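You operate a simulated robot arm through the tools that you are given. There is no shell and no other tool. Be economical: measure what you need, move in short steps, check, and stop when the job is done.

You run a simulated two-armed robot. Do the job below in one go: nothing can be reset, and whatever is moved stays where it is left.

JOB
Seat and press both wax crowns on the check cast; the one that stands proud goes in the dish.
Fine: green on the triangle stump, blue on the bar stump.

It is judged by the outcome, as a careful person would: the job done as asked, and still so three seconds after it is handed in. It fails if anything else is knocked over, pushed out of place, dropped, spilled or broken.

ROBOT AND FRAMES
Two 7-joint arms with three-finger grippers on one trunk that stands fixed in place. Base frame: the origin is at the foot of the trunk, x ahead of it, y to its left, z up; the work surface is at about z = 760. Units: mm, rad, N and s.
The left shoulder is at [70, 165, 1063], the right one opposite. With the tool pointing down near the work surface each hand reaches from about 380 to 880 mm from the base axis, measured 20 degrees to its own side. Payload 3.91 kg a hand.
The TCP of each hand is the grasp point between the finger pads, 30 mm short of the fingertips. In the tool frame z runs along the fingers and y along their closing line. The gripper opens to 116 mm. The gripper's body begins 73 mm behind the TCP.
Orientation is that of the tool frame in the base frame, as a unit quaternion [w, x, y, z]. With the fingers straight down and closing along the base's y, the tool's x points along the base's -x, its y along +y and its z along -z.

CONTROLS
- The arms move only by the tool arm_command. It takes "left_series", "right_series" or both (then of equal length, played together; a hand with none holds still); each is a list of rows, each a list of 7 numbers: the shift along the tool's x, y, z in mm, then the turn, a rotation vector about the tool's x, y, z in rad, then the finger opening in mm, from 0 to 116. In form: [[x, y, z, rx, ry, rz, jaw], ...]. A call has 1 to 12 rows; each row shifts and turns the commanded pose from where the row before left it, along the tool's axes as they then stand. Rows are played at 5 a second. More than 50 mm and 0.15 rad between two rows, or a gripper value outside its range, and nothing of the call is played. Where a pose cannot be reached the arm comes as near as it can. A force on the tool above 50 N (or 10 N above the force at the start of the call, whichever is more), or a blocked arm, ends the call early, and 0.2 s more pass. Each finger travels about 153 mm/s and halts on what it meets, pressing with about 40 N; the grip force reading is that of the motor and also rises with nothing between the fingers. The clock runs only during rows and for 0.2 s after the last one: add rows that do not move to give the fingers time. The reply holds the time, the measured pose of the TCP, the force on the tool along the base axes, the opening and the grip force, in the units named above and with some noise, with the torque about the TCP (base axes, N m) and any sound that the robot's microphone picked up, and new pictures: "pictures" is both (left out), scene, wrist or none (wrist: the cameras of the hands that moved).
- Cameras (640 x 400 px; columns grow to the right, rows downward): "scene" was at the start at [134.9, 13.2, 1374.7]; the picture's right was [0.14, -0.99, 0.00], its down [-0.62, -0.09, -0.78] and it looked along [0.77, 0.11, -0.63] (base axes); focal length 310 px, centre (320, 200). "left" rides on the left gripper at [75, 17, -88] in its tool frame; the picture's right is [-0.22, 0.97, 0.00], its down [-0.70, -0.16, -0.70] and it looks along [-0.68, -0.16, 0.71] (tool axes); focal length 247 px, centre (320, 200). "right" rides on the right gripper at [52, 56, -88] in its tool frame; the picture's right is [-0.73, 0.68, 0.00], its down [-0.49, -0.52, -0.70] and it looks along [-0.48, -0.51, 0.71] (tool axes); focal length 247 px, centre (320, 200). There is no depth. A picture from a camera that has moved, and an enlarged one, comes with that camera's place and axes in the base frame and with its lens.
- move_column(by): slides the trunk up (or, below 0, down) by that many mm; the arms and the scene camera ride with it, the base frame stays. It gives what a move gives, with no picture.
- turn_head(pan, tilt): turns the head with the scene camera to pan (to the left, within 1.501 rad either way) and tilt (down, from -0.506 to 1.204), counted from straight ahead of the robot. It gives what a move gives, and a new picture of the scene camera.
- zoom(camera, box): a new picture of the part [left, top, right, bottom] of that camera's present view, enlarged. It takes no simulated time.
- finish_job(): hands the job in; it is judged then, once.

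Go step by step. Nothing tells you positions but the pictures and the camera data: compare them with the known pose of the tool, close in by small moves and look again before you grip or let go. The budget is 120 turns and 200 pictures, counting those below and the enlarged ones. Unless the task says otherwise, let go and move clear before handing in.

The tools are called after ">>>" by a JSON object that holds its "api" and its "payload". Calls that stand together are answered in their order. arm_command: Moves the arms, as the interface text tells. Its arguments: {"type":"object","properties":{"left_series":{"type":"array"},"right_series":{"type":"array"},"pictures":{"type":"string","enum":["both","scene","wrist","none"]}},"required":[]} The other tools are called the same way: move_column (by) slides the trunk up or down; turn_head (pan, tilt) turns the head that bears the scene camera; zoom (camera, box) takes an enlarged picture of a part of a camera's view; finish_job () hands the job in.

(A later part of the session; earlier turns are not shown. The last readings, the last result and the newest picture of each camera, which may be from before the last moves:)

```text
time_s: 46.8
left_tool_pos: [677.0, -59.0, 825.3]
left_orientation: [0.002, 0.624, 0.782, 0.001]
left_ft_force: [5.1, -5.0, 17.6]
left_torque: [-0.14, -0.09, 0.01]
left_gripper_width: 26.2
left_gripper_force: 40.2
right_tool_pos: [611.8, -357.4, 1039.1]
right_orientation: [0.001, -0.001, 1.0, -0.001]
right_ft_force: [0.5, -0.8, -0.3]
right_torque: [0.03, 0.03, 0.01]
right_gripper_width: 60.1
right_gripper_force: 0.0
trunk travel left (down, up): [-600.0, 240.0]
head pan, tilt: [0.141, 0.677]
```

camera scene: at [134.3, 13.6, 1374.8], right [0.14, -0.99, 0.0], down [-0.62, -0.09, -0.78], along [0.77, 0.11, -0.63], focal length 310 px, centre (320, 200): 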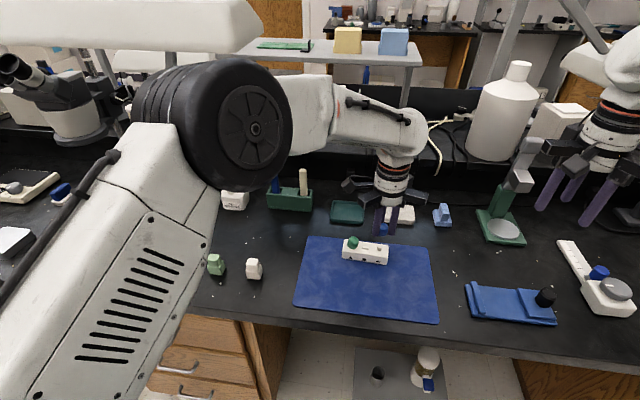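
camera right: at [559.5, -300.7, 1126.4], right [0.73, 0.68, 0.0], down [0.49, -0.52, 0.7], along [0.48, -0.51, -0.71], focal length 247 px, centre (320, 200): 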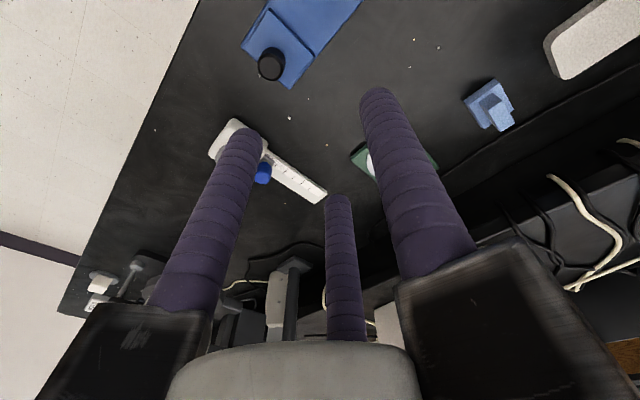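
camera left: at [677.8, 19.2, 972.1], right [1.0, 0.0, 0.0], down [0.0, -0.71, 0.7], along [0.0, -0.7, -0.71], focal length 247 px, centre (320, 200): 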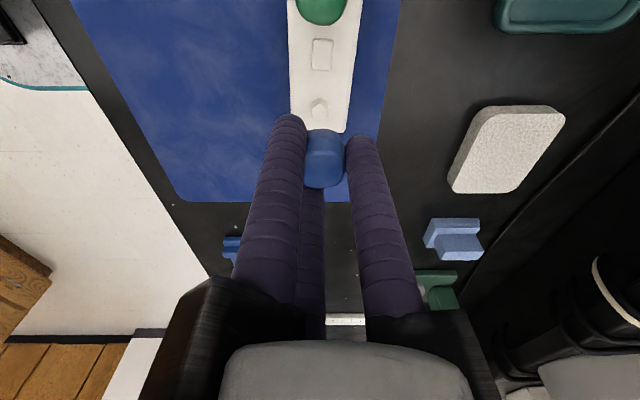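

Blue bottoms at z 825, which puts its rim on the cast top. I'm easing off, releasing, lifting, and closing the fingers for the press.

>>> {"api": "arm_command", "payload": {"left_series": [[0, 0, -3, 0, 0, 0, 5], [0, 0, 0, 0, 0, 0, 5], [0, 0, 0, 0, 0, 0, 34], [0, 0, 0, 0, 0, 0, 44], [0, 0, -5, 0, 0, 0, 48], [0, 0, -25, 0, 0, 0, 50], [0, 0, -30, 0, 0, 0, 50], [0, 0, 0, 0, 0, 0, 0], [0, 0, 0, 0, 0, 0, 0], [0, 0, 0, 0, 0, 0, 0]], "pictures": "none"}}

>>> {"api": "zoom", "payload": {"camera": "scene", "box": [324, 215, 404, 270]}}

>>> {"api": "zoom", "payload": {"camera": "left", "box": [230, 0, 400, 150]}}

```text
time_s: 49.0
left_tool_pos: [678.0, -58.5, 885.7]
left_orientation: [0.0, 0.625, 0.781, 0.001]
left_ft_force: [0.0, 0.7, 1.0]
left_torque: [-0.02, 0.0, 0.02]
left_gripper_width: 8.9
left_gripper_force: 40.2
right_tool_pos: [613.0, -357.5, 1038.1]
right_orientation: [0.0, -0.001, 1.0, -0.002]
right_ft_force: [-0.2, -0.6, 0.3]
right_torque: [-0.01, -0.02, -0.02]
right_gripper_width: 59.9
right_gripper_force: 0.1
trunk travel left (down, up): [-600.0, 240.0]
head pan, tilt: [0.141, 0.677]
```

```text
7.27 times, centred on (364, 242) of scene
camera zoom: at [135.0, 13.0, 1374.7], right [0.14, -0.99, 0.0], down [-0.62, -0.09, -0.78], along [0.77, 0.11, -0.63], focal length 2257 px, centre (0, -109)
```

zoom: 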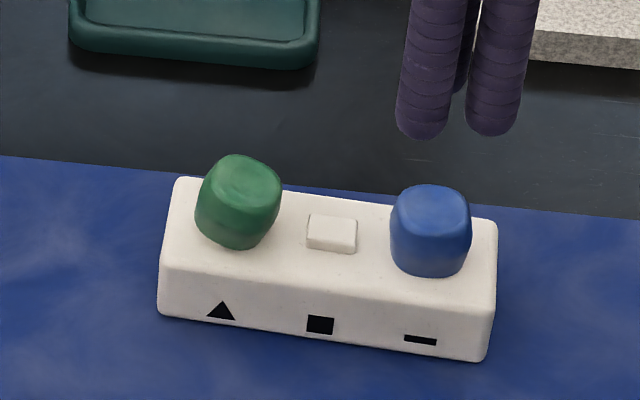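

```text
2.67 times, centred on (315, 75) of left
camera zoom: at [679.7, 19.7, 973.8], right [1.0, 0.0, 0.0], down [0.0, -0.71, 0.7], along [0.0, -0.7, -0.71], focal length 659 px, centre (333, 533)
```

zoom: 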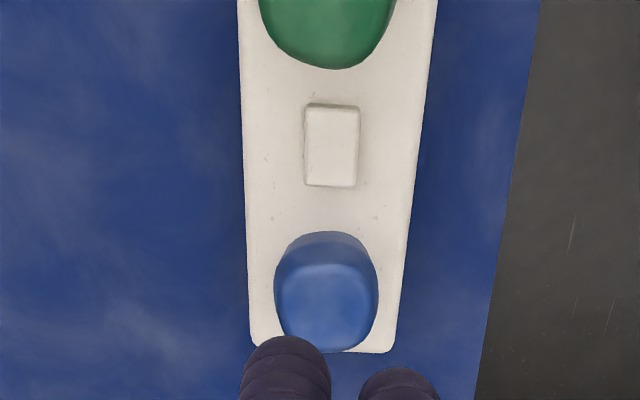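

>>> {"api": "arm_command", "payload": {"left_series": [[0, 0, 20, 0, 0, 0, 0], [0, 0, 18, 0, 0, 0, 0], [0, 0, 2, 0, 0, 0, 0], [0, 0, 2, 0, 0, 0, 0], [0, 0, 2, 0, 0, 0, 0], [0, 0, 0, 0, 0, 0, 0]], "pictures": "none"}}

```text
time_s: 50.4
left_tool_pos: [676.0, -57.8, 842.6]
left_orientation: [0.001, 0.624, 0.781, 0.001]
left_ft_force: [-0.4, 2.0, 19.4]
left_torque: [0.12, 0.11, 0.01]
left_gripper_width: 8.9
left_gripper_force: 39.7
right_tool_pos: [611.0, -357.1, 1040.0]
right_orientation: [0.001, -0.001, 1.0, -0.001]
right_ft_force: [-0.8, 0.6, 0.4]
right_torque: [-0.01, -0.02, -0.03]
right_gripper_width: 60.1
right_gripper_force: 0.1
trunk travel left (down, up): [-600.0, 240.0]
head pan, tilt: [0.141, 0.677]
```

>>> {"api": "arm_command", "payload": {"left_series": [[0, 0, 1.5, 0, 0, 0, 0], [0, 0, 1, 0, 0, 0, 0], [0, 0, 0, 0, 0, 0, 0]], "pictures": "none"}}

```text
time_s: 51.2
left_tool_pos: [676.9, -57.9, 842.2]
left_orientation: [0.003, 0.624, 0.782, 0.001]
left_ft_force: [2.9, -1.8, 35.9]
left_torque: [0.01, -0.05, 0.01]
left_gripper_width: 9.0
left_gripper_force: 40.3
right_tool_pos: [610.4, -356.7, 1040.4]
right_orientation: [0.002, -0.002, 1.0, -0.003]
right_ft_force: [-0.2, 0.2, 0.2]
right_torque: [0.04, 0.03, -0.02]
right_gripper_width: 60.2
right_gripper_force: 0.1
trunk travel left (down, up): [-600.0, 240.0]
head pan, tilt: [0.141, 0.677]
```

Blue pressed at 36 N: its top is 4.5 mm lower than green's. I'll move the left hand back and low for a shallow-angle view of both rims.

>>> {"api": "arm_command", "payload": {"left_series": [[0, 0, -15, 0, 0, 0, 0], [0, 0, -40, 0, 0, 0, 0], [0, 0, -30, 0, 0, 0, 0], [42.6, 1.3, 0, 0, 0, 0, 116], [42.6, 1.3, 0, 0, 0, 0, 116], [42.6, 1.3, 0, 0, 0, 0, 116], [42.6, 1.3, 0, 0, 0, 0, 116], [42.6, 1.3, 0, 0, 0, 0, 116], [42.6, 1.3, 0, 0, 0, 0, 116], [42.6, 1.3, 0, 0, 0, 0, 116], [0, 0, 30, 0, 0, 0, 116], [0, 0, 30, 0, 0, 0, 116]], "pictures": "both"}}

```text
time_s: 53.8
left_tool_pos: [618.5, 232.2, 861.8]
left_orientation: [0.0, 0.624, 0.781, 0.0]
left_ft_force: [0.2, 0.7, 0.4]
left_torque: [0.02, 0.01, 0.04]
left_gripper_width: 116.1
left_gripper_force: 0.0
right_tool_pos: [613.8, -357.6, 1037.8]
right_orientation: [-0.001, 0.0, 1.0, -0.001]
right_ft_force: [0.6, 0.3, -0.2]
right_torque: [0.01, 0.02, 0.02]
right_gripper_width: 59.9
right_gripper_force: 0.1
trunk travel left (down, up): [-600.0, 240.0]
head pan, tilt: [0.141, 0.677]
camera scene: at [135.6, 13.6, 1374.6], right [0.14, -0.99, 0.0], down [-0.62, -0.09, -0.78], along [0.77, 0.11, -0.63], focal length 310 px, centre (320, 200)
camera left: at [621.3, 310.4, 949.6], right [1.0, 0.0, 0.0], down [0.0, -0.71, 0.7], along [0.0, -0.7, -0.71], focal length 247 px, centre (320, 200)
```

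scene: 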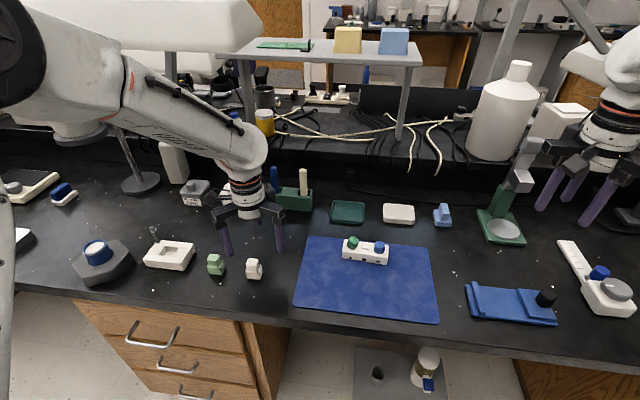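
left: 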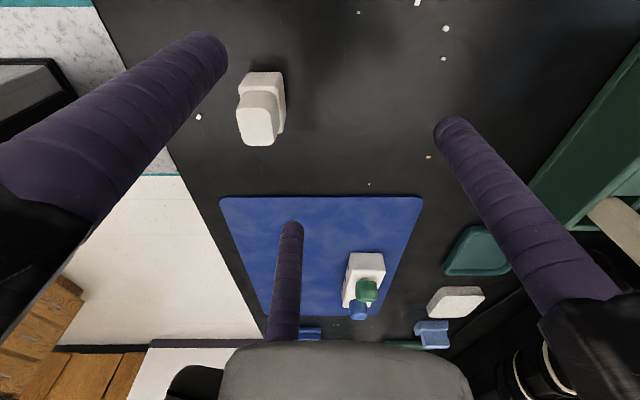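

>>> {"api": "zoom", "payload": {"camera": "left", "box": [335, 255, 399, 325]}}

>>> {"api": "zoom", "payload": {"camera": "left", "box": [352, 272, 384, 302]}}

```text
5.71 times, centred on (367, 290) of left
camera zoom: at [621.3, 310.4, 949.6], right [1.0, 0.0, 0.0], down [0.0, -0.71, 0.7], along [0.0, -0.7, -0.71], focal length 1411 px, centre (51, -314)
```

zoom: 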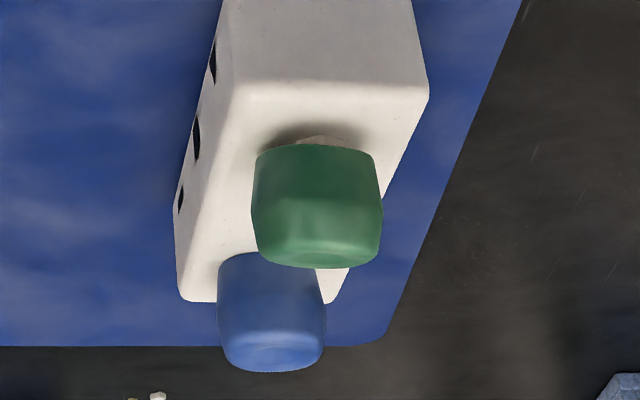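

```text
13.33 times, centred on (368, 287) of left
camera zoom: at [621.3, 310.4, 949.6], right [1.0, 0.0, 0.0], down [0.0, -0.71, 0.7], along [0.0, -0.7, -0.71], focal length 3293 px, centre (-320, -960)
```

zoom: 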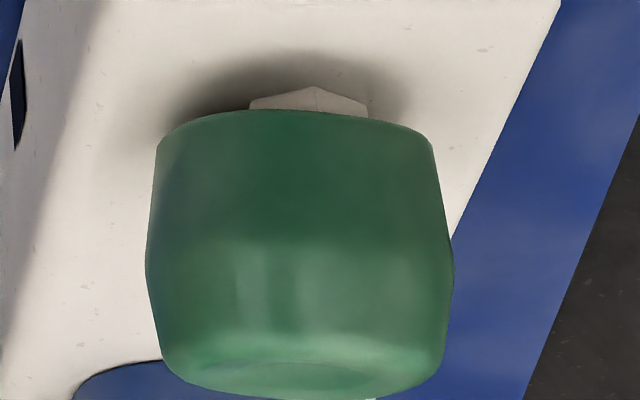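

The stump is clearly visible under green's rim after a firm press, while blue sits flush: green is the proud one. I'll bring the left hand back over green, and look at the dish.

>>> {"api": "arm_command", "payload": {"left_series": [[0, 0, -20, 0, 0, 0, 50], [-39, 1.8, -20, 0, 0, 0, 50], [-39, 1.8, 0, 0, 0, 0, 50], [-39, 1.8, 0, 0, 0, 0, 50], [-39, 1.8, 0, 0, 0, 0, 50], [-39, 1.8, 0, 0, 0, 0, 50], [-39, 1.8, 0, 0, 0, 0, 50], [0, 0, 0, 0, 0, 0, 50]], "pictures": "wrist"}}

>>> {"api": "zoom", "payload": {"camera": "left", "box": [240, 60, 400, 190]}}

>>> {"api": "zoom", "payload": {"camera": "scene", "box": [300, 180, 400, 250]}}

```text
time_s: 55.6
left_tool_pos: [682.6, 8.2, 906.5]
left_orientation: [0.001, 0.624, 0.781, 0.0]
left_ft_force: [-0.4, 0.7, -0.5]
left_torque: [-0.03, 0.01, -0.01]
left_gripper_width: 49.9
left_gripper_force: 0.1
right_tool_pos: [612.8, -355.3, 1039.3]
right_orientation: [0.0, -0.002, 1.0, -0.002]
right_ft_force: [0.0, 1.2, 0.0]
right_torque: [-0.01, -0.04, 0.02]
right_gripper_width: 59.7
right_gripper_force: 0.0
trunk travel left (down, up): [-600.0, 240.0]
head pan, tilt: [0.141, 0.677]
camera left: at [684.4, 86.8, 993.6], right [1.0, 0.0, 0.0], down [0.0, -0.71, 0.7], along [0.0, -0.7, -0.71], focal length 247 px, centre (320, 200)
```

left: 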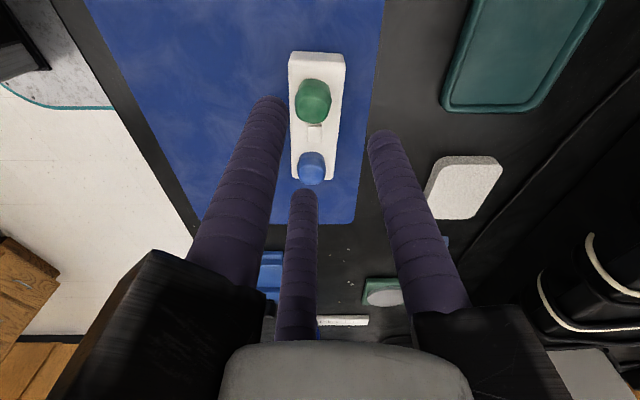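

```text
3.08 times, centred on (320, 125) of left
camera zoom: at [684.4, 86.8, 993.6], right [1.0, 0.0, 0.0], down [0.0, -0.71, 0.7], along [0.0, -0.7, -0.71], focal length 760 px, centre (320, 431)
```

zoom: 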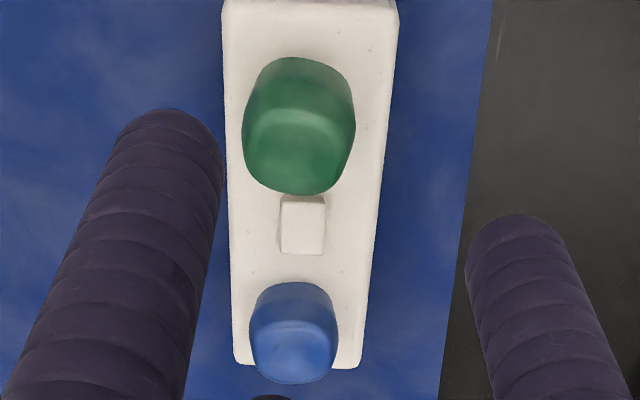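

```text
5.71 times, centred on (350, 215) of scene
camera zoom: at [134.6, 14.1, 1374.7], right [0.14, -0.99, 0.0], down [-0.62, -0.09, -0.78], along [0.77, 0.11, -0.63], focal length 1773 px, centre (149, 114)
```

zoom: 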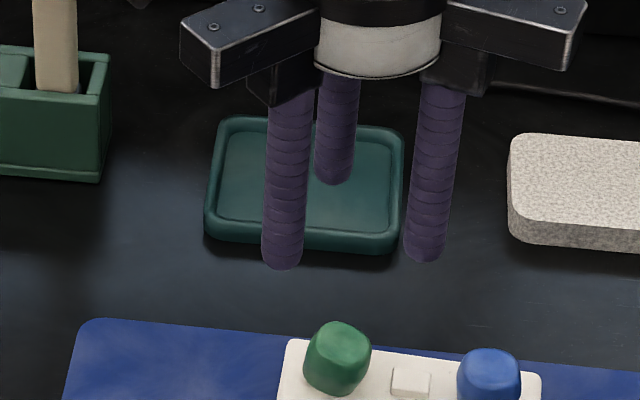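

Green is centred at about (680, 8.5), and the green-rimmed tray is the dish. I'm lowering to grip green at the same height it was held before.

>>> {"api": "arm_command", "payload": {"left_series": [[0.8, -2.3, 30, 0, 0, 0, 50], [0, 0, 30, 0, 0, 0, 50], [0, 0, 15.5, 0, 0, 0, 50], [0, 0, 0, 0, 0, 0, 50]], "pictures": "none"}}

>>> {"api": "zoom", "payload": {"camera": "left", "box": [240, 80, 400, 200]}}

>>> {"api": "zoom", "payload": {"camera": "scene", "box": [324, 205, 404, 270]}}

```text
time_s: 56.6
left_tool_pos: [678.8, 7.2, 827.0]
left_orientation: [0.001, 0.625, 0.781, 0.0]
left_ft_force: [-0.3, -0.1, 0.1]
left_torque: [0.03, 0.01, -0.02]
left_gripper_width: 49.9
left_gripper_force: 0.2
right_tool_pos: [613.4, -357.2, 1038.7]
right_orientation: [0.0, 0.0, 1.0, -0.002]
right_ft_force: [-0.2, 0.6, 0.8]
right_torque: [-0.04, 0.0, 0.02]
right_gripper_width: 60.0
right_gripper_force: 0.0
trunk travel left (down, up): [-600.0, 240.0]
head pan, tilt: [0.141, 0.677]
```

```text
3.33 times, centred on (320, 140) of left
camera zoom: at [680.9, 85.8, 915.2], right [1.0, 0.0, 0.0], down [0.0, -0.71, 0.7], along [0.0, -0.7, -0.71], focal length 823 px, centre (320, 400)
```

zoom: 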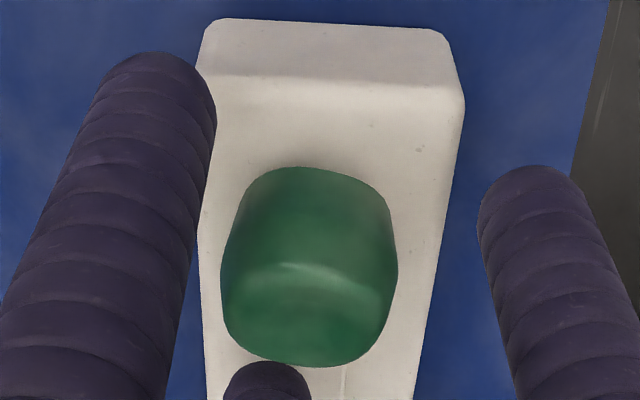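

```text
6.15 times, centred on (364, 238) of scene
camera zoom: at [134.8, 13.2, 1374.7], right [0.14, -0.99, 0.0], down [-0.62, -0.09, -0.78], along [0.77, 0.11, -0.63], focal length 1909 px, centre (49, -31)
```

zoom: 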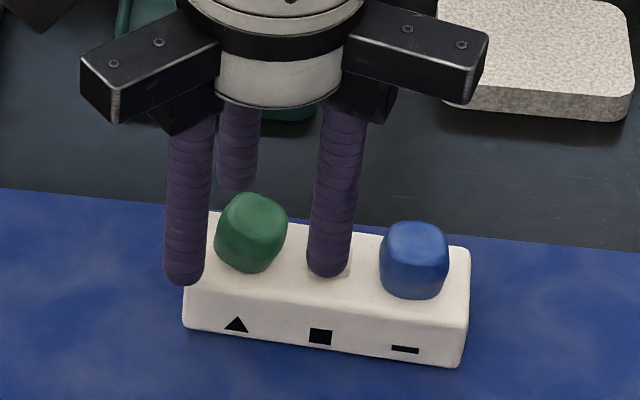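

>>> {"api": "arm_command", "payload": {"left_series": [[0, 0, -2.5, 0, 0, 0, 50], [0, 0, 0, 0, 0, 0, 40], [0, 0, 0, 0, 0, 0, 30], [0, 0, 0, 0, 0, 0, 20], [0, 0, 0, 0, 0, 0, 5], [0, 0, 0, 0, 0, 0, 5], [0, 0, 0, 0, 0, 0, 5]], "pictures": "none"}}

>>> {"api": "arm_command", "payload": {"left_series": [[0, 0, -3, 0, 0, 0, 5], [0, 0, -5, 0, 0, 0, 5], [0, 0, -7, 0, 0, 0, 5], [0, 0, -10, 0, 0, 0, 5]], "pictures": "none"}}

>>> {"api": "zoom", "payload": {"camera": "scene", "box": [324, 205, 404, 270]}}

```text
time_s: 58.2
left_tool_pos: [678.9, 6.6, 831.4]
left_orientation: [0.0, 0.625, 0.781, -0.001]
left_ft_force: [-1.2, -2.4, 1.7]
left_torque: [-0.16, 0.03, -0.04]
left_gripper_width: 26.1
left_gripper_force: 39.8
right_tool_pos: [612.1, -356.2, 1037.8]
right_orientation: [0.0, -0.002, 1.0, -0.001]
right_ft_force: [-0.1, 0.6, -1.0]
right_torque: [-0.04, -0.01, 0.0]
right_gripper_width: 60.0
right_gripper_force: 0.0
trunk travel left (down, up): [-600.0, 240.0]
head pan, tilt: [0.141, 0.677]
```

```text
time_s: 59.2
left_tool_pos: [679.6, 10.2, 855.3]
left_orientation: [0.0, 0.625, 0.781, -0.001]
left_ft_force: [0.4, -0.3, 0.5]
left_torque: [0.03, -0.01, 0.04]
left_gripper_width: 26.4
left_gripper_force: 39.9
right_tool_pos: [613.6, -356.0, 1038.9]
right_orientation: [-0.001, -0.001, 1.0, -0.001]
right_ft_force: [0.0, 0.1, -0.2]
right_torque: [-0.02, 0.0, -0.03]
right_gripper_width: 59.9
right_gripper_force: 0.0
trunk travel left (down, up): [-600.0, 240.0]
head pan, tilt: [0.141, 0.677]
```

```text
6.15 times, centred on (364, 238) of scene
camera zoom: at [134.6, 13.2, 1374.7], right [0.14, -0.99, 0.0], down [-0.62, -0.09, -0.78], along [0.77, 0.11, -0.63], focal length 1909 px, centre (49, -31)
```

zoom: 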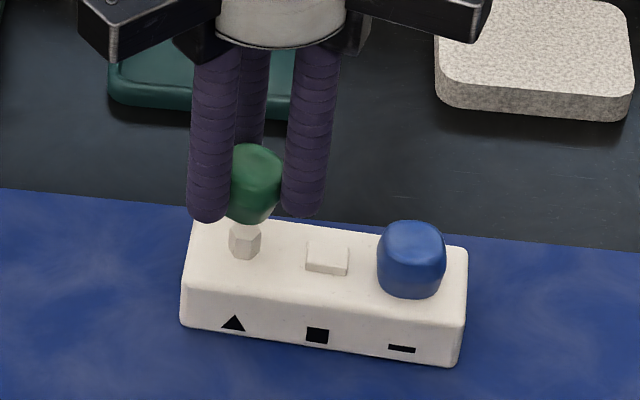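

Green is off and the triangle stump is bare again; the cast is steady. I'm carrying green over the dish at about (831, 30).

>>> {"api": "arm_command", "payload": {"left_series": [[0, 0, -25, 0, 0, 0, 5], [0, 0, -20, 0, 0, 0, 5], [-3.4, 38, 0, 0, 0, 0, 5], [-3.4, 38, 0, 0, 0, 0, 5], [-3.4, 38, 0, 0, 0, 0, 5], [-3.4, 38, 0, 0, 0, 0, 5], [0, 0, 0, 0, 0, 0, 5]], "pictures": "both"}}

>>> {"api": "zoom", "payload": {"camera": "scene", "box": [310, 170, 390, 235]}}

```text
time_s: 60.8
left_tool_pos: [799.1, 26.6, 898.8]
left_orientation: [0.001, 0.625, 0.781, 0.0]
left_ft_force: [-0.1, 0.2, -1.0]
left_torque: [0.01, 0.01, -0.02]
left_gripper_width: 26.1
left_gripper_force: 39.7
left hand out of reach, approached as far as the arm can: row 6
right_tool_pos: [612.0, -356.8, 1039.6]
right_orientation: [0.0, -0.001, 1.0, -0.001]
right_ft_force: [-0.6, 0.2, 0.0]
right_torque: [-0.02, 0.0, 0.03]
right_gripper_width: 59.9
right_gripper_force: 0.2
trunk travel left (down, up): [-600.0, 240.0]
head pan, tilt: [0.141, 0.677]
camera scene: at [134.1, 12.9, 1374.8], right [0.14, -0.99, 0.0], down [-0.62, -0.09, -0.78], along [0.77, 0.11, -0.63], focal length 310 px, centre (320, 200)
camera left: at [799.7, 104.4, 987.6], right [1.0, 0.0, 0.0], down [0.0, -0.71, 0.7], along [0.0, -0.7, -0.71], focal length 247 px, centre (320, 200)
```

scene: 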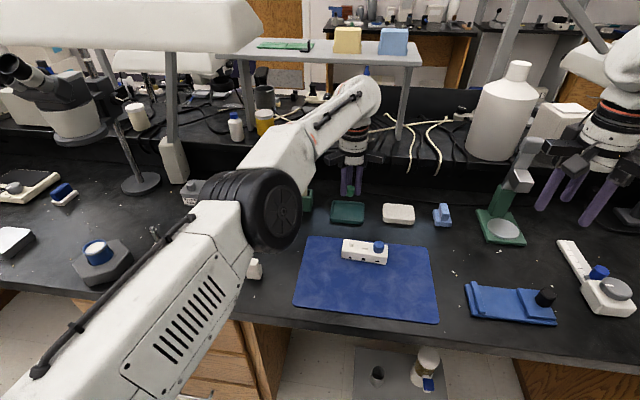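
left: 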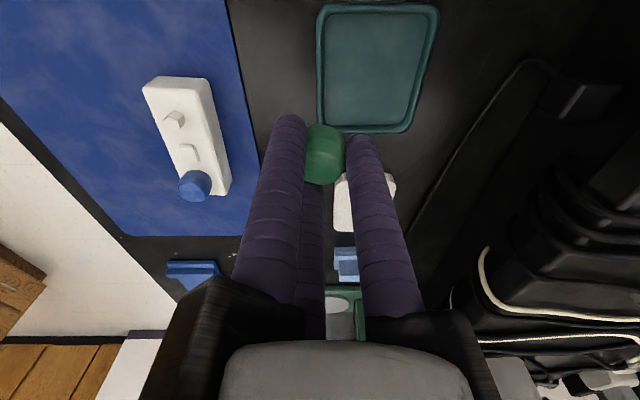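

```text
6.15 times, centred on (350, 202) of scene
camera zoom: at [134.1, 12.9, 1374.8], right [0.14, -0.99, 0.0], down [-0.62, -0.09, -0.78], along [0.77, 0.11, -0.63], focal length 1909 px, centre (135, 185)
```

zoom: 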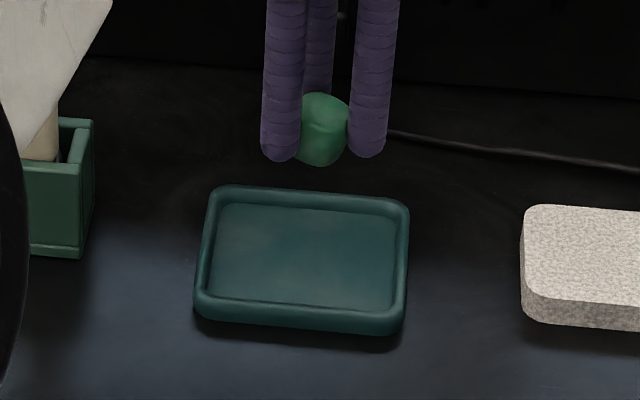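

The arm ran out of reach at x 799 at this height. The dish centre looks to be about (845, 31). Lower down the reach should be longer, so I'll descend some and check.

>>> {"api": "arm_command", "payload": {"left_series": [[0, 0, 25, 0, 0, 0, 5], [0, 0, 25, 0, 0, 0, 5], [0, 0, 0, 0, 0, 0, 5]], "pictures": "none"}}

```text
time_s: 61.6
left_tool_pos: [797.8, 26.4, 849.7]
left_orientation: [-0.001, 0.625, 0.781, 0.001]
left_ft_force: [0.1, -0.3, 0.5]
left_torque: [-0.02, 0.02, 0.02]
left_gripper_width: 26.0
left_gripper_force: 40.2
right_tool_pos: [613.2, -356.2, 1038.3]
right_orientation: [0.0, -0.001, 1.0, -0.002]
right_ft_force: [0.0, -1.1, 0.3]
right_torque: [-0.01, -0.01, 0.02]
right_gripper_width: 59.9
right_gripper_force: 0.0
trunk travel left (down, up): [-600.0, 240.0]
head pan, tilt: [0.141, 0.677]
```

>>> {"api": "arm_command", "payload": {"left_series": [[-3.6, 17.5, 0, 0, 0, 0, 5], [-3.6, 17.5, 0, 0, 0, 0, 5], [0, 0, 0, 0, 0, 0, 5]], "pictures": "none"}}

```text
time_s: 62.4
left_tool_pos: [806.6, 40.3, 849.5]
left_orientation: [0.0, 0.624, 0.781, 0.001]
left_ft_force: [-0.2, -0.1, -0.7]
left_torque: [0.04, -0.01, 0.0]
left_gripper_width: 26.0
left_gripper_force: 40.8
left hand out of reach, approached as far as the arm can: row 1, 2
right_tool_pos: [612.9, -357.5, 1037.8]
right_orientation: [-0.001, -0.001, 1.0, -0.002]
right_ft_force: [0.2, -0.4, 0.3]
right_torque: [0.05, 0.0, 0.02]
right_gripper_width: 59.9
right_gripper_force: 0.1
trunk travel left (down, up): [-600.0, 240.0]
head pan, tilt: [0.141, 0.677]
```

A vertical hand stops at about x 807, so I'll tilt the fingers about 8° forward to gain the missing 30 mm.

>>> {"api": "arm_command", "payload": {"left_series": [[0, 0, 0, -0.07, -0.016, 0, 5], [0, 0, 0, -0.07, -0.016, 0, 5], [-4, 14.5, 2.2, 0, 0, 0, 5], [-4, 14.5, 2.2, 0, 0, 0, 5], [0, 0, 0, 0, 0, 0, 5]], "pictures": "wrist"}}

>>> {"api": "zoom", "payload": {"camera": "scene", "box": [310, 170, 390, 235]}}

```text
time_s: 63.6
left_tool_pos: [839.0, 44.5, 849.0]
left_orientation: [0.056, 0.623, 0.779, 0.045]
left_ft_force: [0.2, -0.9, -1.0]
left_torque: [-0.01, -0.01, -0.01]
left_gripper_width: 25.9
left_gripper_force: 39.9
left hand out of reach, approached as far as the arm can: row 1, 2, 3, 4
right_tool_pos: [612.8, -356.9, 1038.5]
right_orientation: [0.0, -0.001, 1.0, -0.002]
right_ft_force: [0.2, -0.1, -0.2]
right_torque: [0.04, 0.04, 0.02]
right_gripper_width: 60.1
right_gripper_force: 0.0
trunk travel left (down, up): [-600.0, 240.0]
head pan, tilt: [0.141, 0.677]
camera left: at [827.7, 122.3, 936.3], right [0.99, 0.0, 0.14], down [-0.1, -0.71, 0.69], along [0.1, -0.7, -0.71], focal length 247 px, centre (320, 200)
```

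left: 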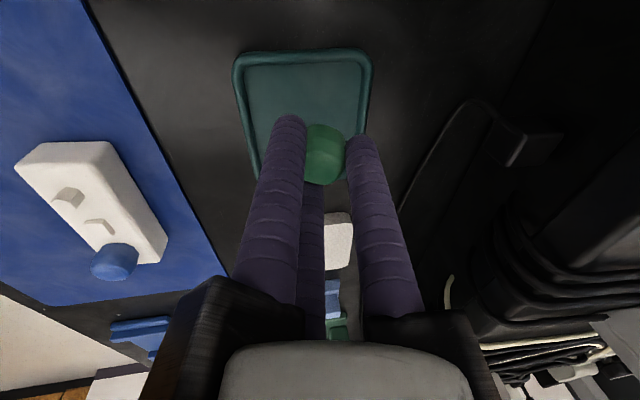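

```text
6.15 times, centred on (350, 202) of scene
camera zoom: at [135.0, 13.0, 1374.7], right [0.14, -0.99, 0.0], down [-0.62, -0.09, -0.78], along [0.77, 0.11, -0.63], focal length 1909 px, centre (135, 185)
```

zoom: 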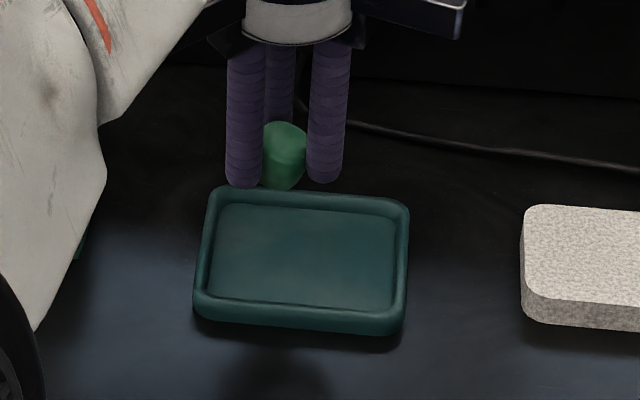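

The crown is over the dish interior. I'm shifting 8 mm toward its centre and descending.

>>> {"api": "arm_command", "payload": {"left_series": [[-7.8, -1.8, 0, 0, 0, 0, 5], [0.6, -2.5, 18, 0, 0, 0, 5], [0.6, -2.5, 16, 0, 0, 0, 5], [0, 0, 0, 0, 0, 0, 5]], "pictures": "wrist"}}

>>> {"api": "zoom", "payload": {"camera": "scene", "box": [310, 170, 390, 235]}}

>>> {"api": "zoom", "payload": {"camera": "left", "box": [220, 40, 400, 200]}}

```text
time_s: 64.6
left_tool_pos: [836.9, 37.2, 814.1]
left_orientation: [0.056, 0.623, 0.779, 0.045]
left_ft_force: [0.0, 0.9, 0.2]
left_torque: [0.02, -0.02, -0.02]
left_gripper_width: 26.1
left_gripper_force: 40.3
right_tool_pos: [612.7, -357.4, 1038.2]
right_orientation: [-0.001, -0.001, 1.0, -0.002]
right_ft_force: [0.0, -0.3, 0.3]
right_torque: [0.02, 0.02, 0.03]
right_gripper_width: 60.0
right_gripper_force: 0.2
trunk travel left (down, up): [-600.0, 240.0]
head pan, tilt: [0.141, 0.677]
camera left: at [825.7, 115.8, 901.6], right [0.99, 0.0, 0.14], down [-0.1, -0.71, 0.69], along [0.1, -0.7, -0.71], focal length 247 px, centre (320, 200)
```

left: 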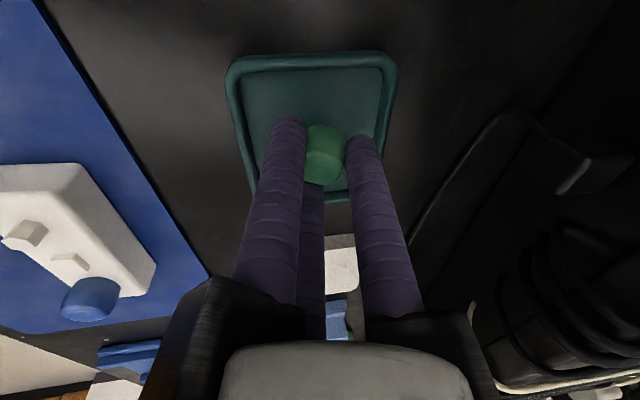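

```text
6.15 times, centred on (350, 202) of scene
camera zoom: at [135.1, 13.0, 1374.7], right [0.14, -0.99, 0.0], down [-0.62, -0.09, -0.78], along [0.77, 0.11, -0.63], focal length 1909 px, centre (135, 185)
```

zoom: 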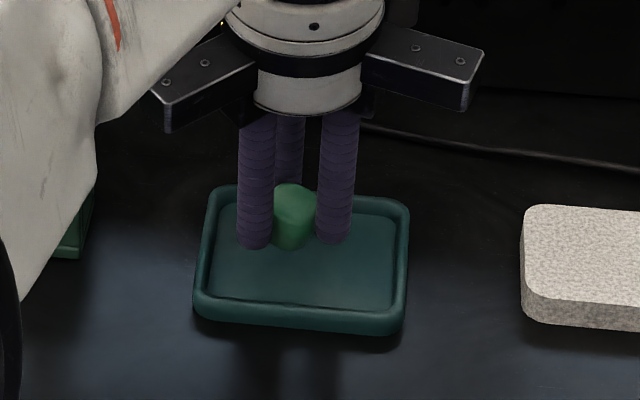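

```text
2.50 times, centred on (310, 120) of left
camera zoom: at [825.7, 115.8, 901.6], right [0.99, 0.0, 0.14], down [-0.1, -0.71, 0.69], along [0.1, -0.7, -0.71], focal length 617 px, centre (345, 400)
```

zoom: 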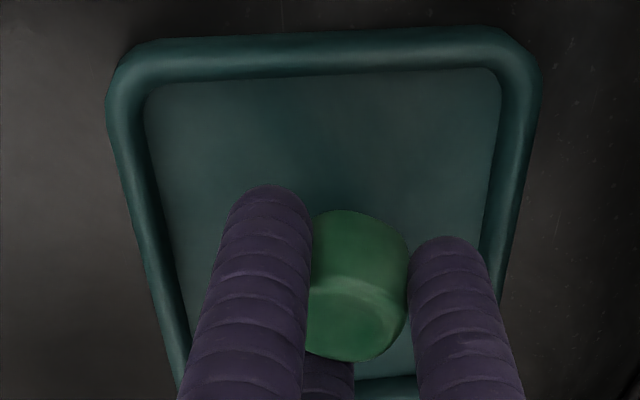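

>>> {"api": "arm_command", "payload": {"left_series": [[0.6, -2.5, 4, 0, 0, 0, 5], [0, -0.5, 3, 0, 0, 0, 5], [0, -0.3, 2, 0, 0, 0, 5], [0, 0, 0, 0, 0, 0, 5]], "pictures": "none"}}

>>> {"api": "zoom", "payload": {"camera": "scene", "box": [320, 185, 376, 230]}}

```text
time_s: 65.6
left_tool_pos: [836.0, 35.6, 805.0]
left_orientation: [0.056, 0.622, 0.779, 0.044]
left_ft_force: [0.5, 0.2, 0.1]
left_torque: [0.03, -0.01, 0.01]
left_gripper_width: 25.9
left_gripper_force: 39.6
right_tool_pos: [612.9, -356.7, 1038.8]
right_orientation: [-0.001, 0.0, 1.0, -0.002]
right_ft_force: [-0.3, 0.2, -0.3]
right_torque: [0.01, 0.04, -0.01]
right_gripper_width: 59.9
right_gripper_force: 0.0
trunk travel left (down, up): [-600.0, 240.0]
head pan, tilt: [0.141, 0.677]
```

```text
8.89 times, centred on (348, 208) of scene
camera zoom: at [135.0, 13.0, 1374.7], right [0.14, -0.99, 0.0], down [-0.62, -0.09, -0.78], along [0.77, 0.11, -0.63], focal length 2758 px, centre (71, 133)
```

zoom: 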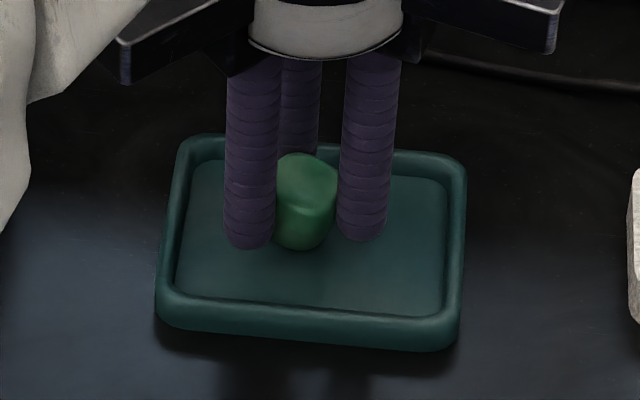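

>>> {"api": "arm_command", "payload": {"left_series": [[0, -0.3, 2, 0, 0, 0, 5], [0, -0.3, 1.5, 0, 0, 0, 5], [0, 0, 1.5, 0, 0, 0, 5], [0, 0, 0, 0, 0, 0, 5]], "pictures": "none"}}

```text
time_s: 66.6
left_tool_pos: [837.0, 36.4, 801.2]
left_orientation: [0.057, 0.623, 0.779, 0.044]
left_ft_force: [1.2, 0.3, 6.3]
left_torque: [-0.04, -0.02, 0.02]
left_gripper_width: 25.9
left_gripper_force: 39.6
right_tool_pos: [611.1, -355.8, 1038.5]
right_orientation: [0.0, 0.0, 1.0, -0.003]
right_ft_force: [0.1, -0.5, -0.1]
right_torque: [0.01, -0.01, 0.05]
right_gripper_width: 60.0
right_gripper_force: 0.1
trunk travel left (down, up): [-600.0, 240.0]
head pan, tilt: [0.141, 0.677]
```

The crown touches the dish floor (6 N). I'm opening slightly and withdrawing along the finger axis.

>>> {"api": "arm_command", "payload": {"left_series": [[0, 0, -0.5, 0, 0, 0, 28], [0, 0, 0, 0, 0, 0, 34], [0, 0, 0, 0, 0, 0, 38], [0, 0, 0, 0, 0, 0, 38], [0, 0, -8, 0, 0, 0, 38], [0, 0, -20, 0, 0, 0, 38], [0, 0, -35, 0, 0, 0, 38], [0, 0, 0, 0, 0, 0, 38]], "pictures": "wrist"}}

>>> {"api": "zoom", "payload": {"camera": "scene", "box": [320, 185, 376, 230]}}

```text
time_s: 68.4
left_tool_pos: [828.9, 35.5, 865.0]
left_orientation: [0.056, 0.623, 0.779, 0.044]
left_ft_force: [-0.1, -0.1, 0.0]
left_torque: [-0.01, 0.01, -0.05]
left_gripper_width: 37.8
left_gripper_force: 0.1
right_tool_pos: [613.7, -356.8, 1037.2]
right_orientation: [-0.001, -0.001, 1.0, -0.002]
right_ft_force: [-0.1, -0.4, 0.3]
right_torque: [-0.04, 0.02, -0.03]
right_gripper_width: 60.2
right_gripper_force: 0.0
trunk travel left (down, up): [-600.0, 240.0]
head pan, tilt: [0.141, 0.677]
camera left: at [816.7, 113.4, 951.8], right [0.99, 0.0, 0.14], down [-0.1, -0.71, 0.69], along [0.1, -0.7, -0.71], focal length 247 px, centre (320, 200)
```

left: 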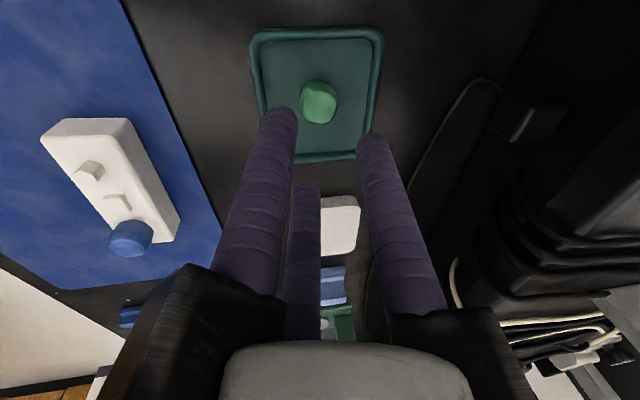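

```text
8.89 times, centred on (348, 208) of scene
camera zoom: at [135.8, 13.1, 1374.5], right [0.14, -0.99, 0.0], down [-0.62, -0.09, -0.78], along [0.77, 0.11, -0.63], focal length 2758 px, centre (71, 133)
```

zoom: 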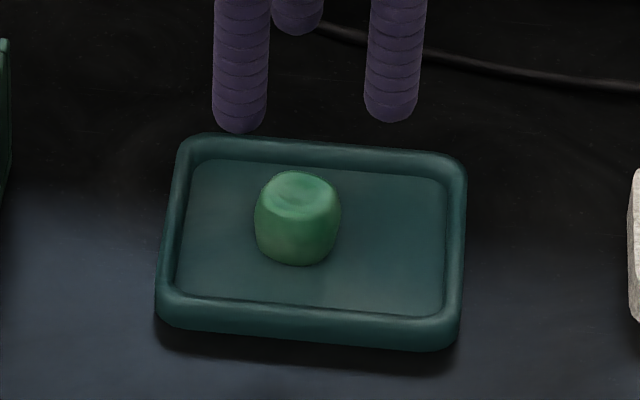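

Green rests upright in the dish. I'm retracting the left hand up and away, then doing a final check of blue on the bar stump.

>>> {"api": "arm_command", "payload": {"left_series": [[0, 0, -45, 0, 0, 0, 38], [0, 0, -40, 0, 0, 0, 60], [40, -10, -10, 0, 0, 0, 60], [40, -20, 0, 0, 0, 0, 60], [40, -20, 0, 0, 0, 0, 60], [40, -20, 0, 0, 0, 0, 60], [40, -20, 0, 0, 0, 0, 60], [0, 0, 0, 0, 0, 0, 60]], "pictures": "both"}}

>>> {"api": "zoom", "payload": {"camera": "scene", "box": [324, 215, 404, 270]}}

```text
time_s: 70.1
left_tool_pos: [619.9, 204.5, 892.3]
left_orientation: [-0.001, 0.636, 0.772, 0.018]
left_ft_force: [-5.0, -5.8, -5.2]
left_torque: [0.62, -0.63, -0.05]
left_gripper_width: 60.1
left_gripper_force: 0.1
right_tool_pos: [617.8, -345.1, 1041.9]
right_orientation: [0.005, -0.017, 1.0, 0.006]
right_ft_force: [-6.9, -3.6, 0.0]
right_torque: [0.36, -0.74, 0.02]
right_gripper_width: 60.1
right_gripper_force: 0.0
trunk travel left (down, up): [-600.0, 240.0]
head pan, tilt: [0.141, 0.677]
stopped in row 8 (left hand): the arm was blocked; the commanded pose is now the measured one
camera scene: at [216.0, -67.5, 1376.5], right [-0.12, -0.99, -0.01], down [-0.61, 0.08, -0.78], along [0.78, -0.08, -0.62], focal length 310 px, centre (320, 200)
camera left: at [621.9, 280.6, 982.9], right [1.0, -0.03, 0.02], down [-0.04, -0.73, 0.68], along [-0.01, -0.68, -0.73], focal length 247 px, centre (320, 200)
```

scene: 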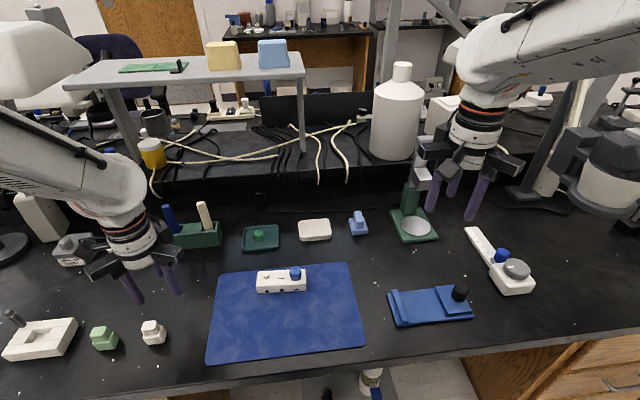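
left: 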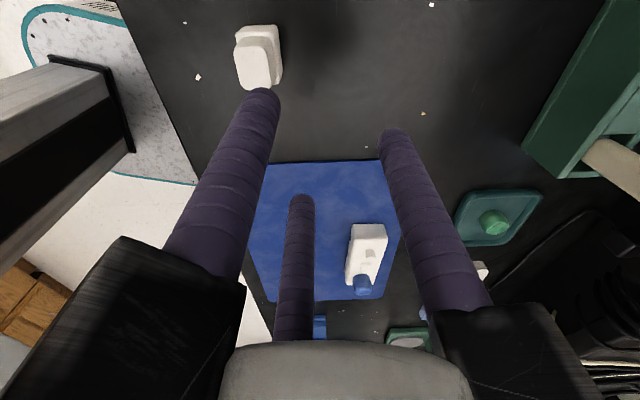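

```text
7.27 times, centred on (364, 242) of scene
camera zoom: at [216.0, -67.5, 1376.5], right [-0.12, -0.99, -0.01], down [-0.61, 0.08, -0.78], along [0.78, -0.08, -0.62], focal length 2257 px, centre (0, -109)
```

zoom: 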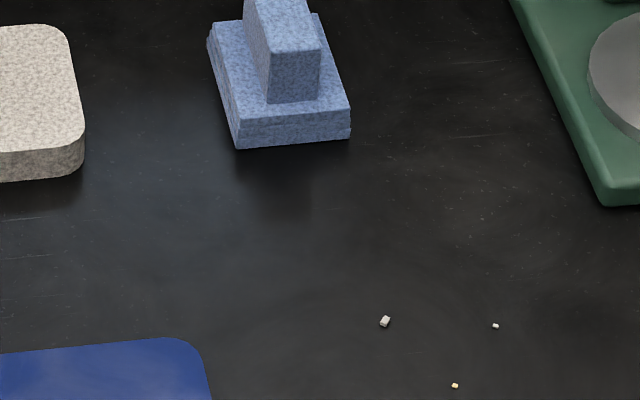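

The retreat blocked the left arm and jolted the trunk and its camera, though the table items all look in place. I'll hold still briefly and check that things settle.

>>> {"api": "arm_command", "payload": {"left_series": [[0, 0, 0, 0, 0, 0, 60], [0, 0, 0, 0, 0, 0, 60], [0, 0, 0, 0, 0, 0, 60]], "pictures": "both"}}

```text
time_s: 70.5
left_tool_pos: [342.3, 472.6, 883.6]
left_orientation: [-0.024, 0.388, 0.921, 0.016]
left_ft_force: [6.3, 1.2, -6.5]
left_torque: [-0.21, 0.59, -0.04]
left_gripper_width: 60.0
left_gripper_force: 0.0
right_tool_pos: [557.9, -46.5, 1040.3]
right_orientation: [-0.004, -0.211, 0.977, -0.014]
right_ft_force: [6.8, -7.3, 0.5]
right_torque: [0.76, 0.78, -0.03]
right_gripper_width: 59.8
right_gripper_force: 0.1
trunk travel left (down, up): [-600.0, 240.0]
head pan, tilt: [0.141, 0.677]
stopped in row 1 (left hand): the arm was blocked; the commanded pose is now the measured one
camera scene: at [183.3, 50.6, 1375.4], right [0.11, -0.99, 0.02], down [-0.64, -0.08, -0.77], along [0.76, 0.07, -0.64], focal length 310 px, centre (320, 200)
camera left: at [306.7, 534.9, 976.1], right [0.85, 0.52, 0.0], down [0.39, -0.64, 0.66], along [0.34, -0.56, -0.75], focal length 247 px, centre (320, 200)
```

scene: 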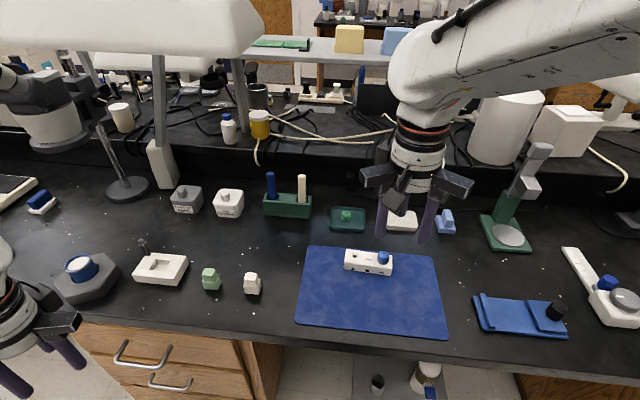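
left: 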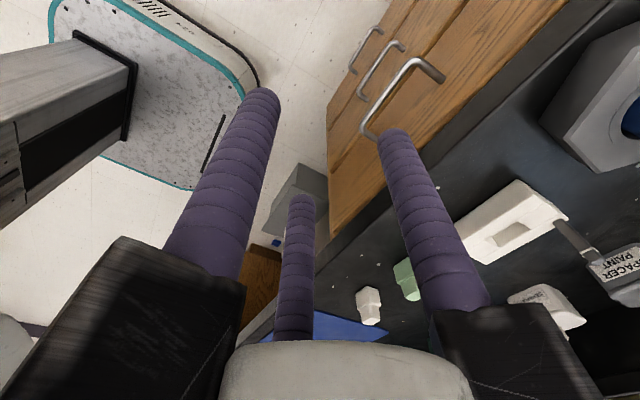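

>>> {"api": "arm_command", "payload": {"right_series": [[0, 0, 0, 0, 0, 0, 60], [0, 0, 0, 0, 0, 0, 60], [0, 0, 0, 0, 0, 0, 60]], "left_series": [[0, 0, 0, 0, 0, 0, 60], [0, 0, 0, 0, 0, 0, 60], [0, 0, 0, 0, 0, 0, 60]], "pictures": "scene"}}

```text
time_s: 70.8
left_tool_pos: [361.4, 392.0, 900.0]
left_orientation: [0.01, 0.482, 0.876, 0.025]
left_ft_force: [7.8, -5.0, 0.2]
left_torque: [0.49, 0.79, 0.01]
left_gripper_width: 60.0
left_gripper_force: 0.1
right_tool_pos: [530.2, -133.7, 1046.4]
right_orientation: [0.008, -0.19, 0.982, -0.003]
right_ft_force: [-0.3, -5.5, -1.0]
right_torque: [0.67, 0.0, 0.03]
right_gripper_width: 59.9
right_gripper_force: 0.0
trunk travel left (down, up): [-600.0, 240.0]
head pan, tilt: [0.141, 0.677]
stopped in row 1 (left hand): the arm was blocked; the commanded pose is now the measured one
camera scene: at [118.2, 30.1, 1375.7], right [0.17, -0.99, 0.0], down [-0.62, -0.1, -0.78], along [0.77, 0.14, -0.62], focal length 310 px, centre (320, 200)
```

scene: 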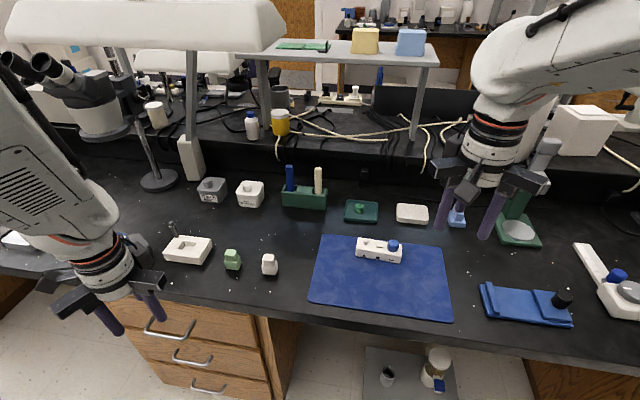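

The sway is dying down. I'll hold again.

>>> {"api": "arm_command", "payload": {"right_series": [[0, 0, 0, 0, 0, 0, 60], [0, 0, 0, 0, 0, 0, 60], [0, 0, 0, 0, 0, 0, 60], [0, 0, 0, 0, 0, 0, 60], [0, 0, 0, 0, 0, 0, 60]], "left_series": [[0, 0, 0, 0, 0, 0, 60], [0, 0, 0, 0, 0, 0, 60], [0, 0, 0, 0, 0, 0, 60], [0, 0, 0, 0, 0, 0, 60], [0, 0, 0, 0, 0, 0, 60]], "pictures": "scene"}}

```text
time_s: 71.1
left_tool_pos: [392.4, 367.5, 897.3]
left_orientation: [0.007, 0.495, 0.868, 0.028]
left_ft_force: [-1.3, 0.6, 2.0]
left_torque: [-0.05, -0.14, -0.02]
left_gripper_width: 60.2
left_gripper_force: 0.1
right_tool_pos: [550.2, -165.4, 1044.0]
right_orientation: [0.006, -0.176, 0.984, 0.0]
right_ft_force: [-0.6, -0.9, 0.2]
right_torque: [0.01, -0.04, -0.04]
right_gripper_width: 60.0
right_gripper_force: 0.1
trunk travel left (down, up): [-600.0, 240.0]
head pan, tilt: [0.141, 0.677]
stopped in row 1 (left hand): the arm was blocked; the commanded pose is now the measured one
camera scene: at [138.6, -2.1, 1374.7], right [0.14, -0.99, -0.01], down [-0.62, -0.08, -0.78], along [0.77, 0.11, -0.63], focal length 310 px, centre (320, 200)
```

scene: 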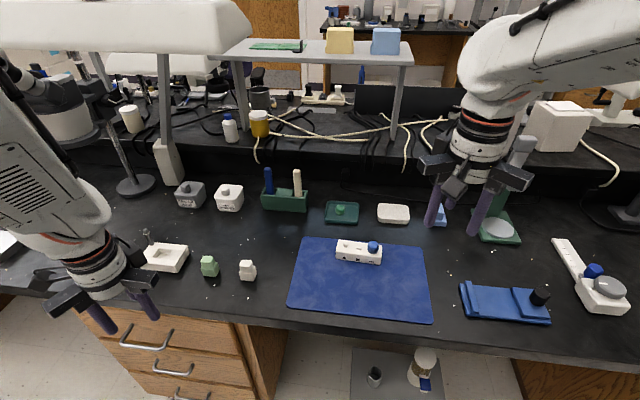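

>>> {"api": "arm_command", "payload": {"right_series": [[0, 0, 0, 0, 0, 0, 60], [0, 0, 0, 0, 0, 0, 60], [0, 0, 0, 0, 0, 0, 60], [0, 0, 0, 0, 0, 0, 60], [0, 0, 0, 0, 0, 0, 60]], "pictures": "scene"}}

>>> {"api": "zoom", "payload": {"camera": "scene", "box": [310, 190, 410, 270]}}

```text
time_s: 72.3
left_tool_pos: [388.1, 379.8, 895.1]
left_orientation: [0.01, 0.492, 0.87, 0.023]
left_ft_force: [0.6, -0.6, 0.3]
left_torque: [0.0, 0.02, 0.0]
left_gripper_width: 59.9
left_gripper_force: 0.1
right_tool_pos: [547.1, -149.3, 1045.3]
right_orientation: [0.007, -0.179, 0.984, -0.003]
right_ft_force: [0.3, -1.0, -0.7]
right_torque: [-0.02, 0.01, 0.02]
right_gripper_width: 59.9
right_gripper_force: 0.1
trunk travel left (down, up): [-600.0, 240.0]
head pan, tilt: [0.141, 0.677]
camera scene: at [134.3, 13.4, 1374.7], right [0.14, -0.99, 0.0], down [-0.62, -0.09, -0.78], along [0.77, 0.11, -0.63], focal length 310 px, centre (320, 200)
```

scene: 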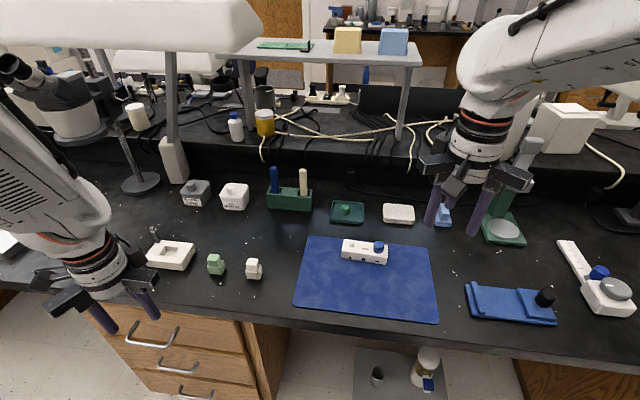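

```text
5.00 times, centred on (360, 230) of scene
camera zoom: at [134.3, 13.4, 1374.7], right [0.14, -0.99, 0.0], down [-0.62, -0.09, -0.78], along [0.77, 0.11, -0.63], focal length 1551 px, centre (120, 50)
```

zoom: 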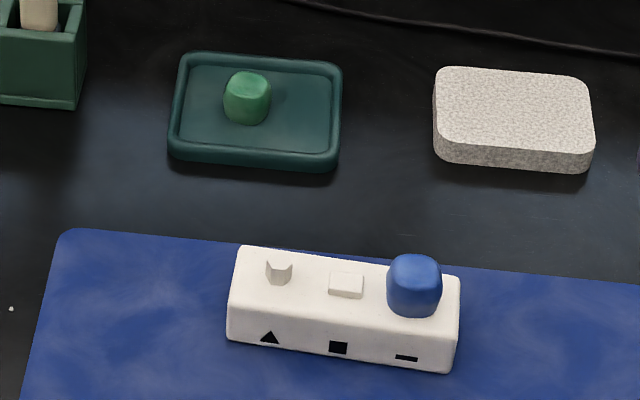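

Everything has settled: green is in the dish, blue is flush on the bar stump, and the cast hasn't moved. One quick check of the left side of the bench, where the arm swung.

>>> {"api": "zoom", "payload": {"camera": "scene", "box": [0, 150, 290, 340]}}

>>> {"api": "turn_head", "payload": {"pan": 0.6, "tilt": 0.677}}

```text
2.11 times, centred on (145, 245) of scene
camera zoom: at [134.3, 13.4, 1374.7], right [0.14, -0.99, 0.0], down [-0.62, -0.09, -0.78], along [0.77, 0.11, -0.63], focal length 653 px, centre (688, 105)
```

zoom: 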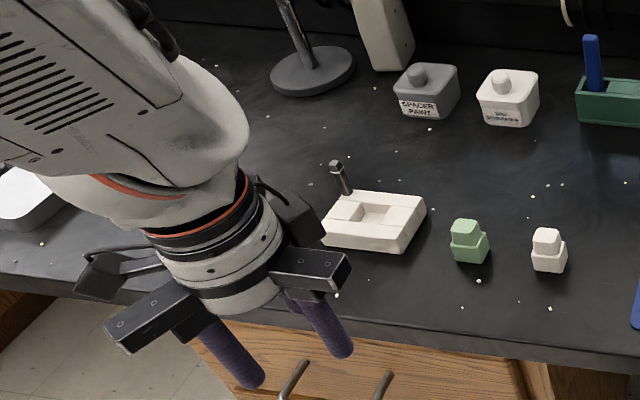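

```text
time_s: 73.2
left_tool_pos: [387.6, 379.4, 895.0]
left_orientation: [0.01, 0.491, 0.871, 0.023]
left_ft_force: [-0.5, 0.6, -0.3]
left_torque: [0.04, -0.01, 0.03]
left_gripper_width: 59.8
left_gripper_force: 0.1
right_tool_pos: [547.8, -148.9, 1044.7]
right_orientation: [0.007, -0.179, 0.984, -0.004]
right_ft_force: [0.6, -0.6, 0.0]
right_torque: [0.01, 0.01, 0.01]
right_gripper_width: 59.8
right_gripper_force: 0.0
trunk travel left (down, up): [-600.0, 240.0]
head pan, tilt: [0.6, 0.677]
camera scene: at [120.7, 49.4, 1374.7], right [0.56, -0.83, 0.0], down [-0.52, -0.35, -0.78], along [0.64, 0.44, -0.63], focal length 310 px, centre (320, 200)
```

scene: 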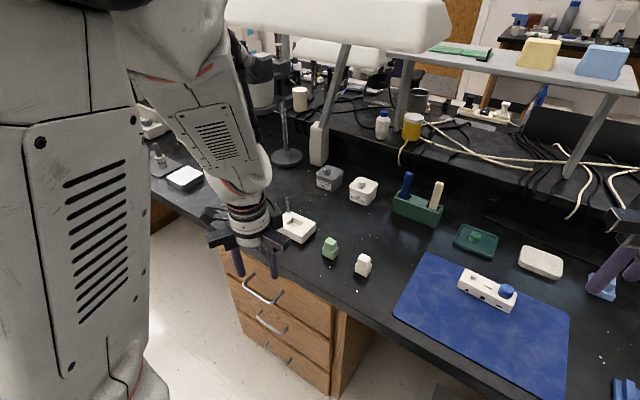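

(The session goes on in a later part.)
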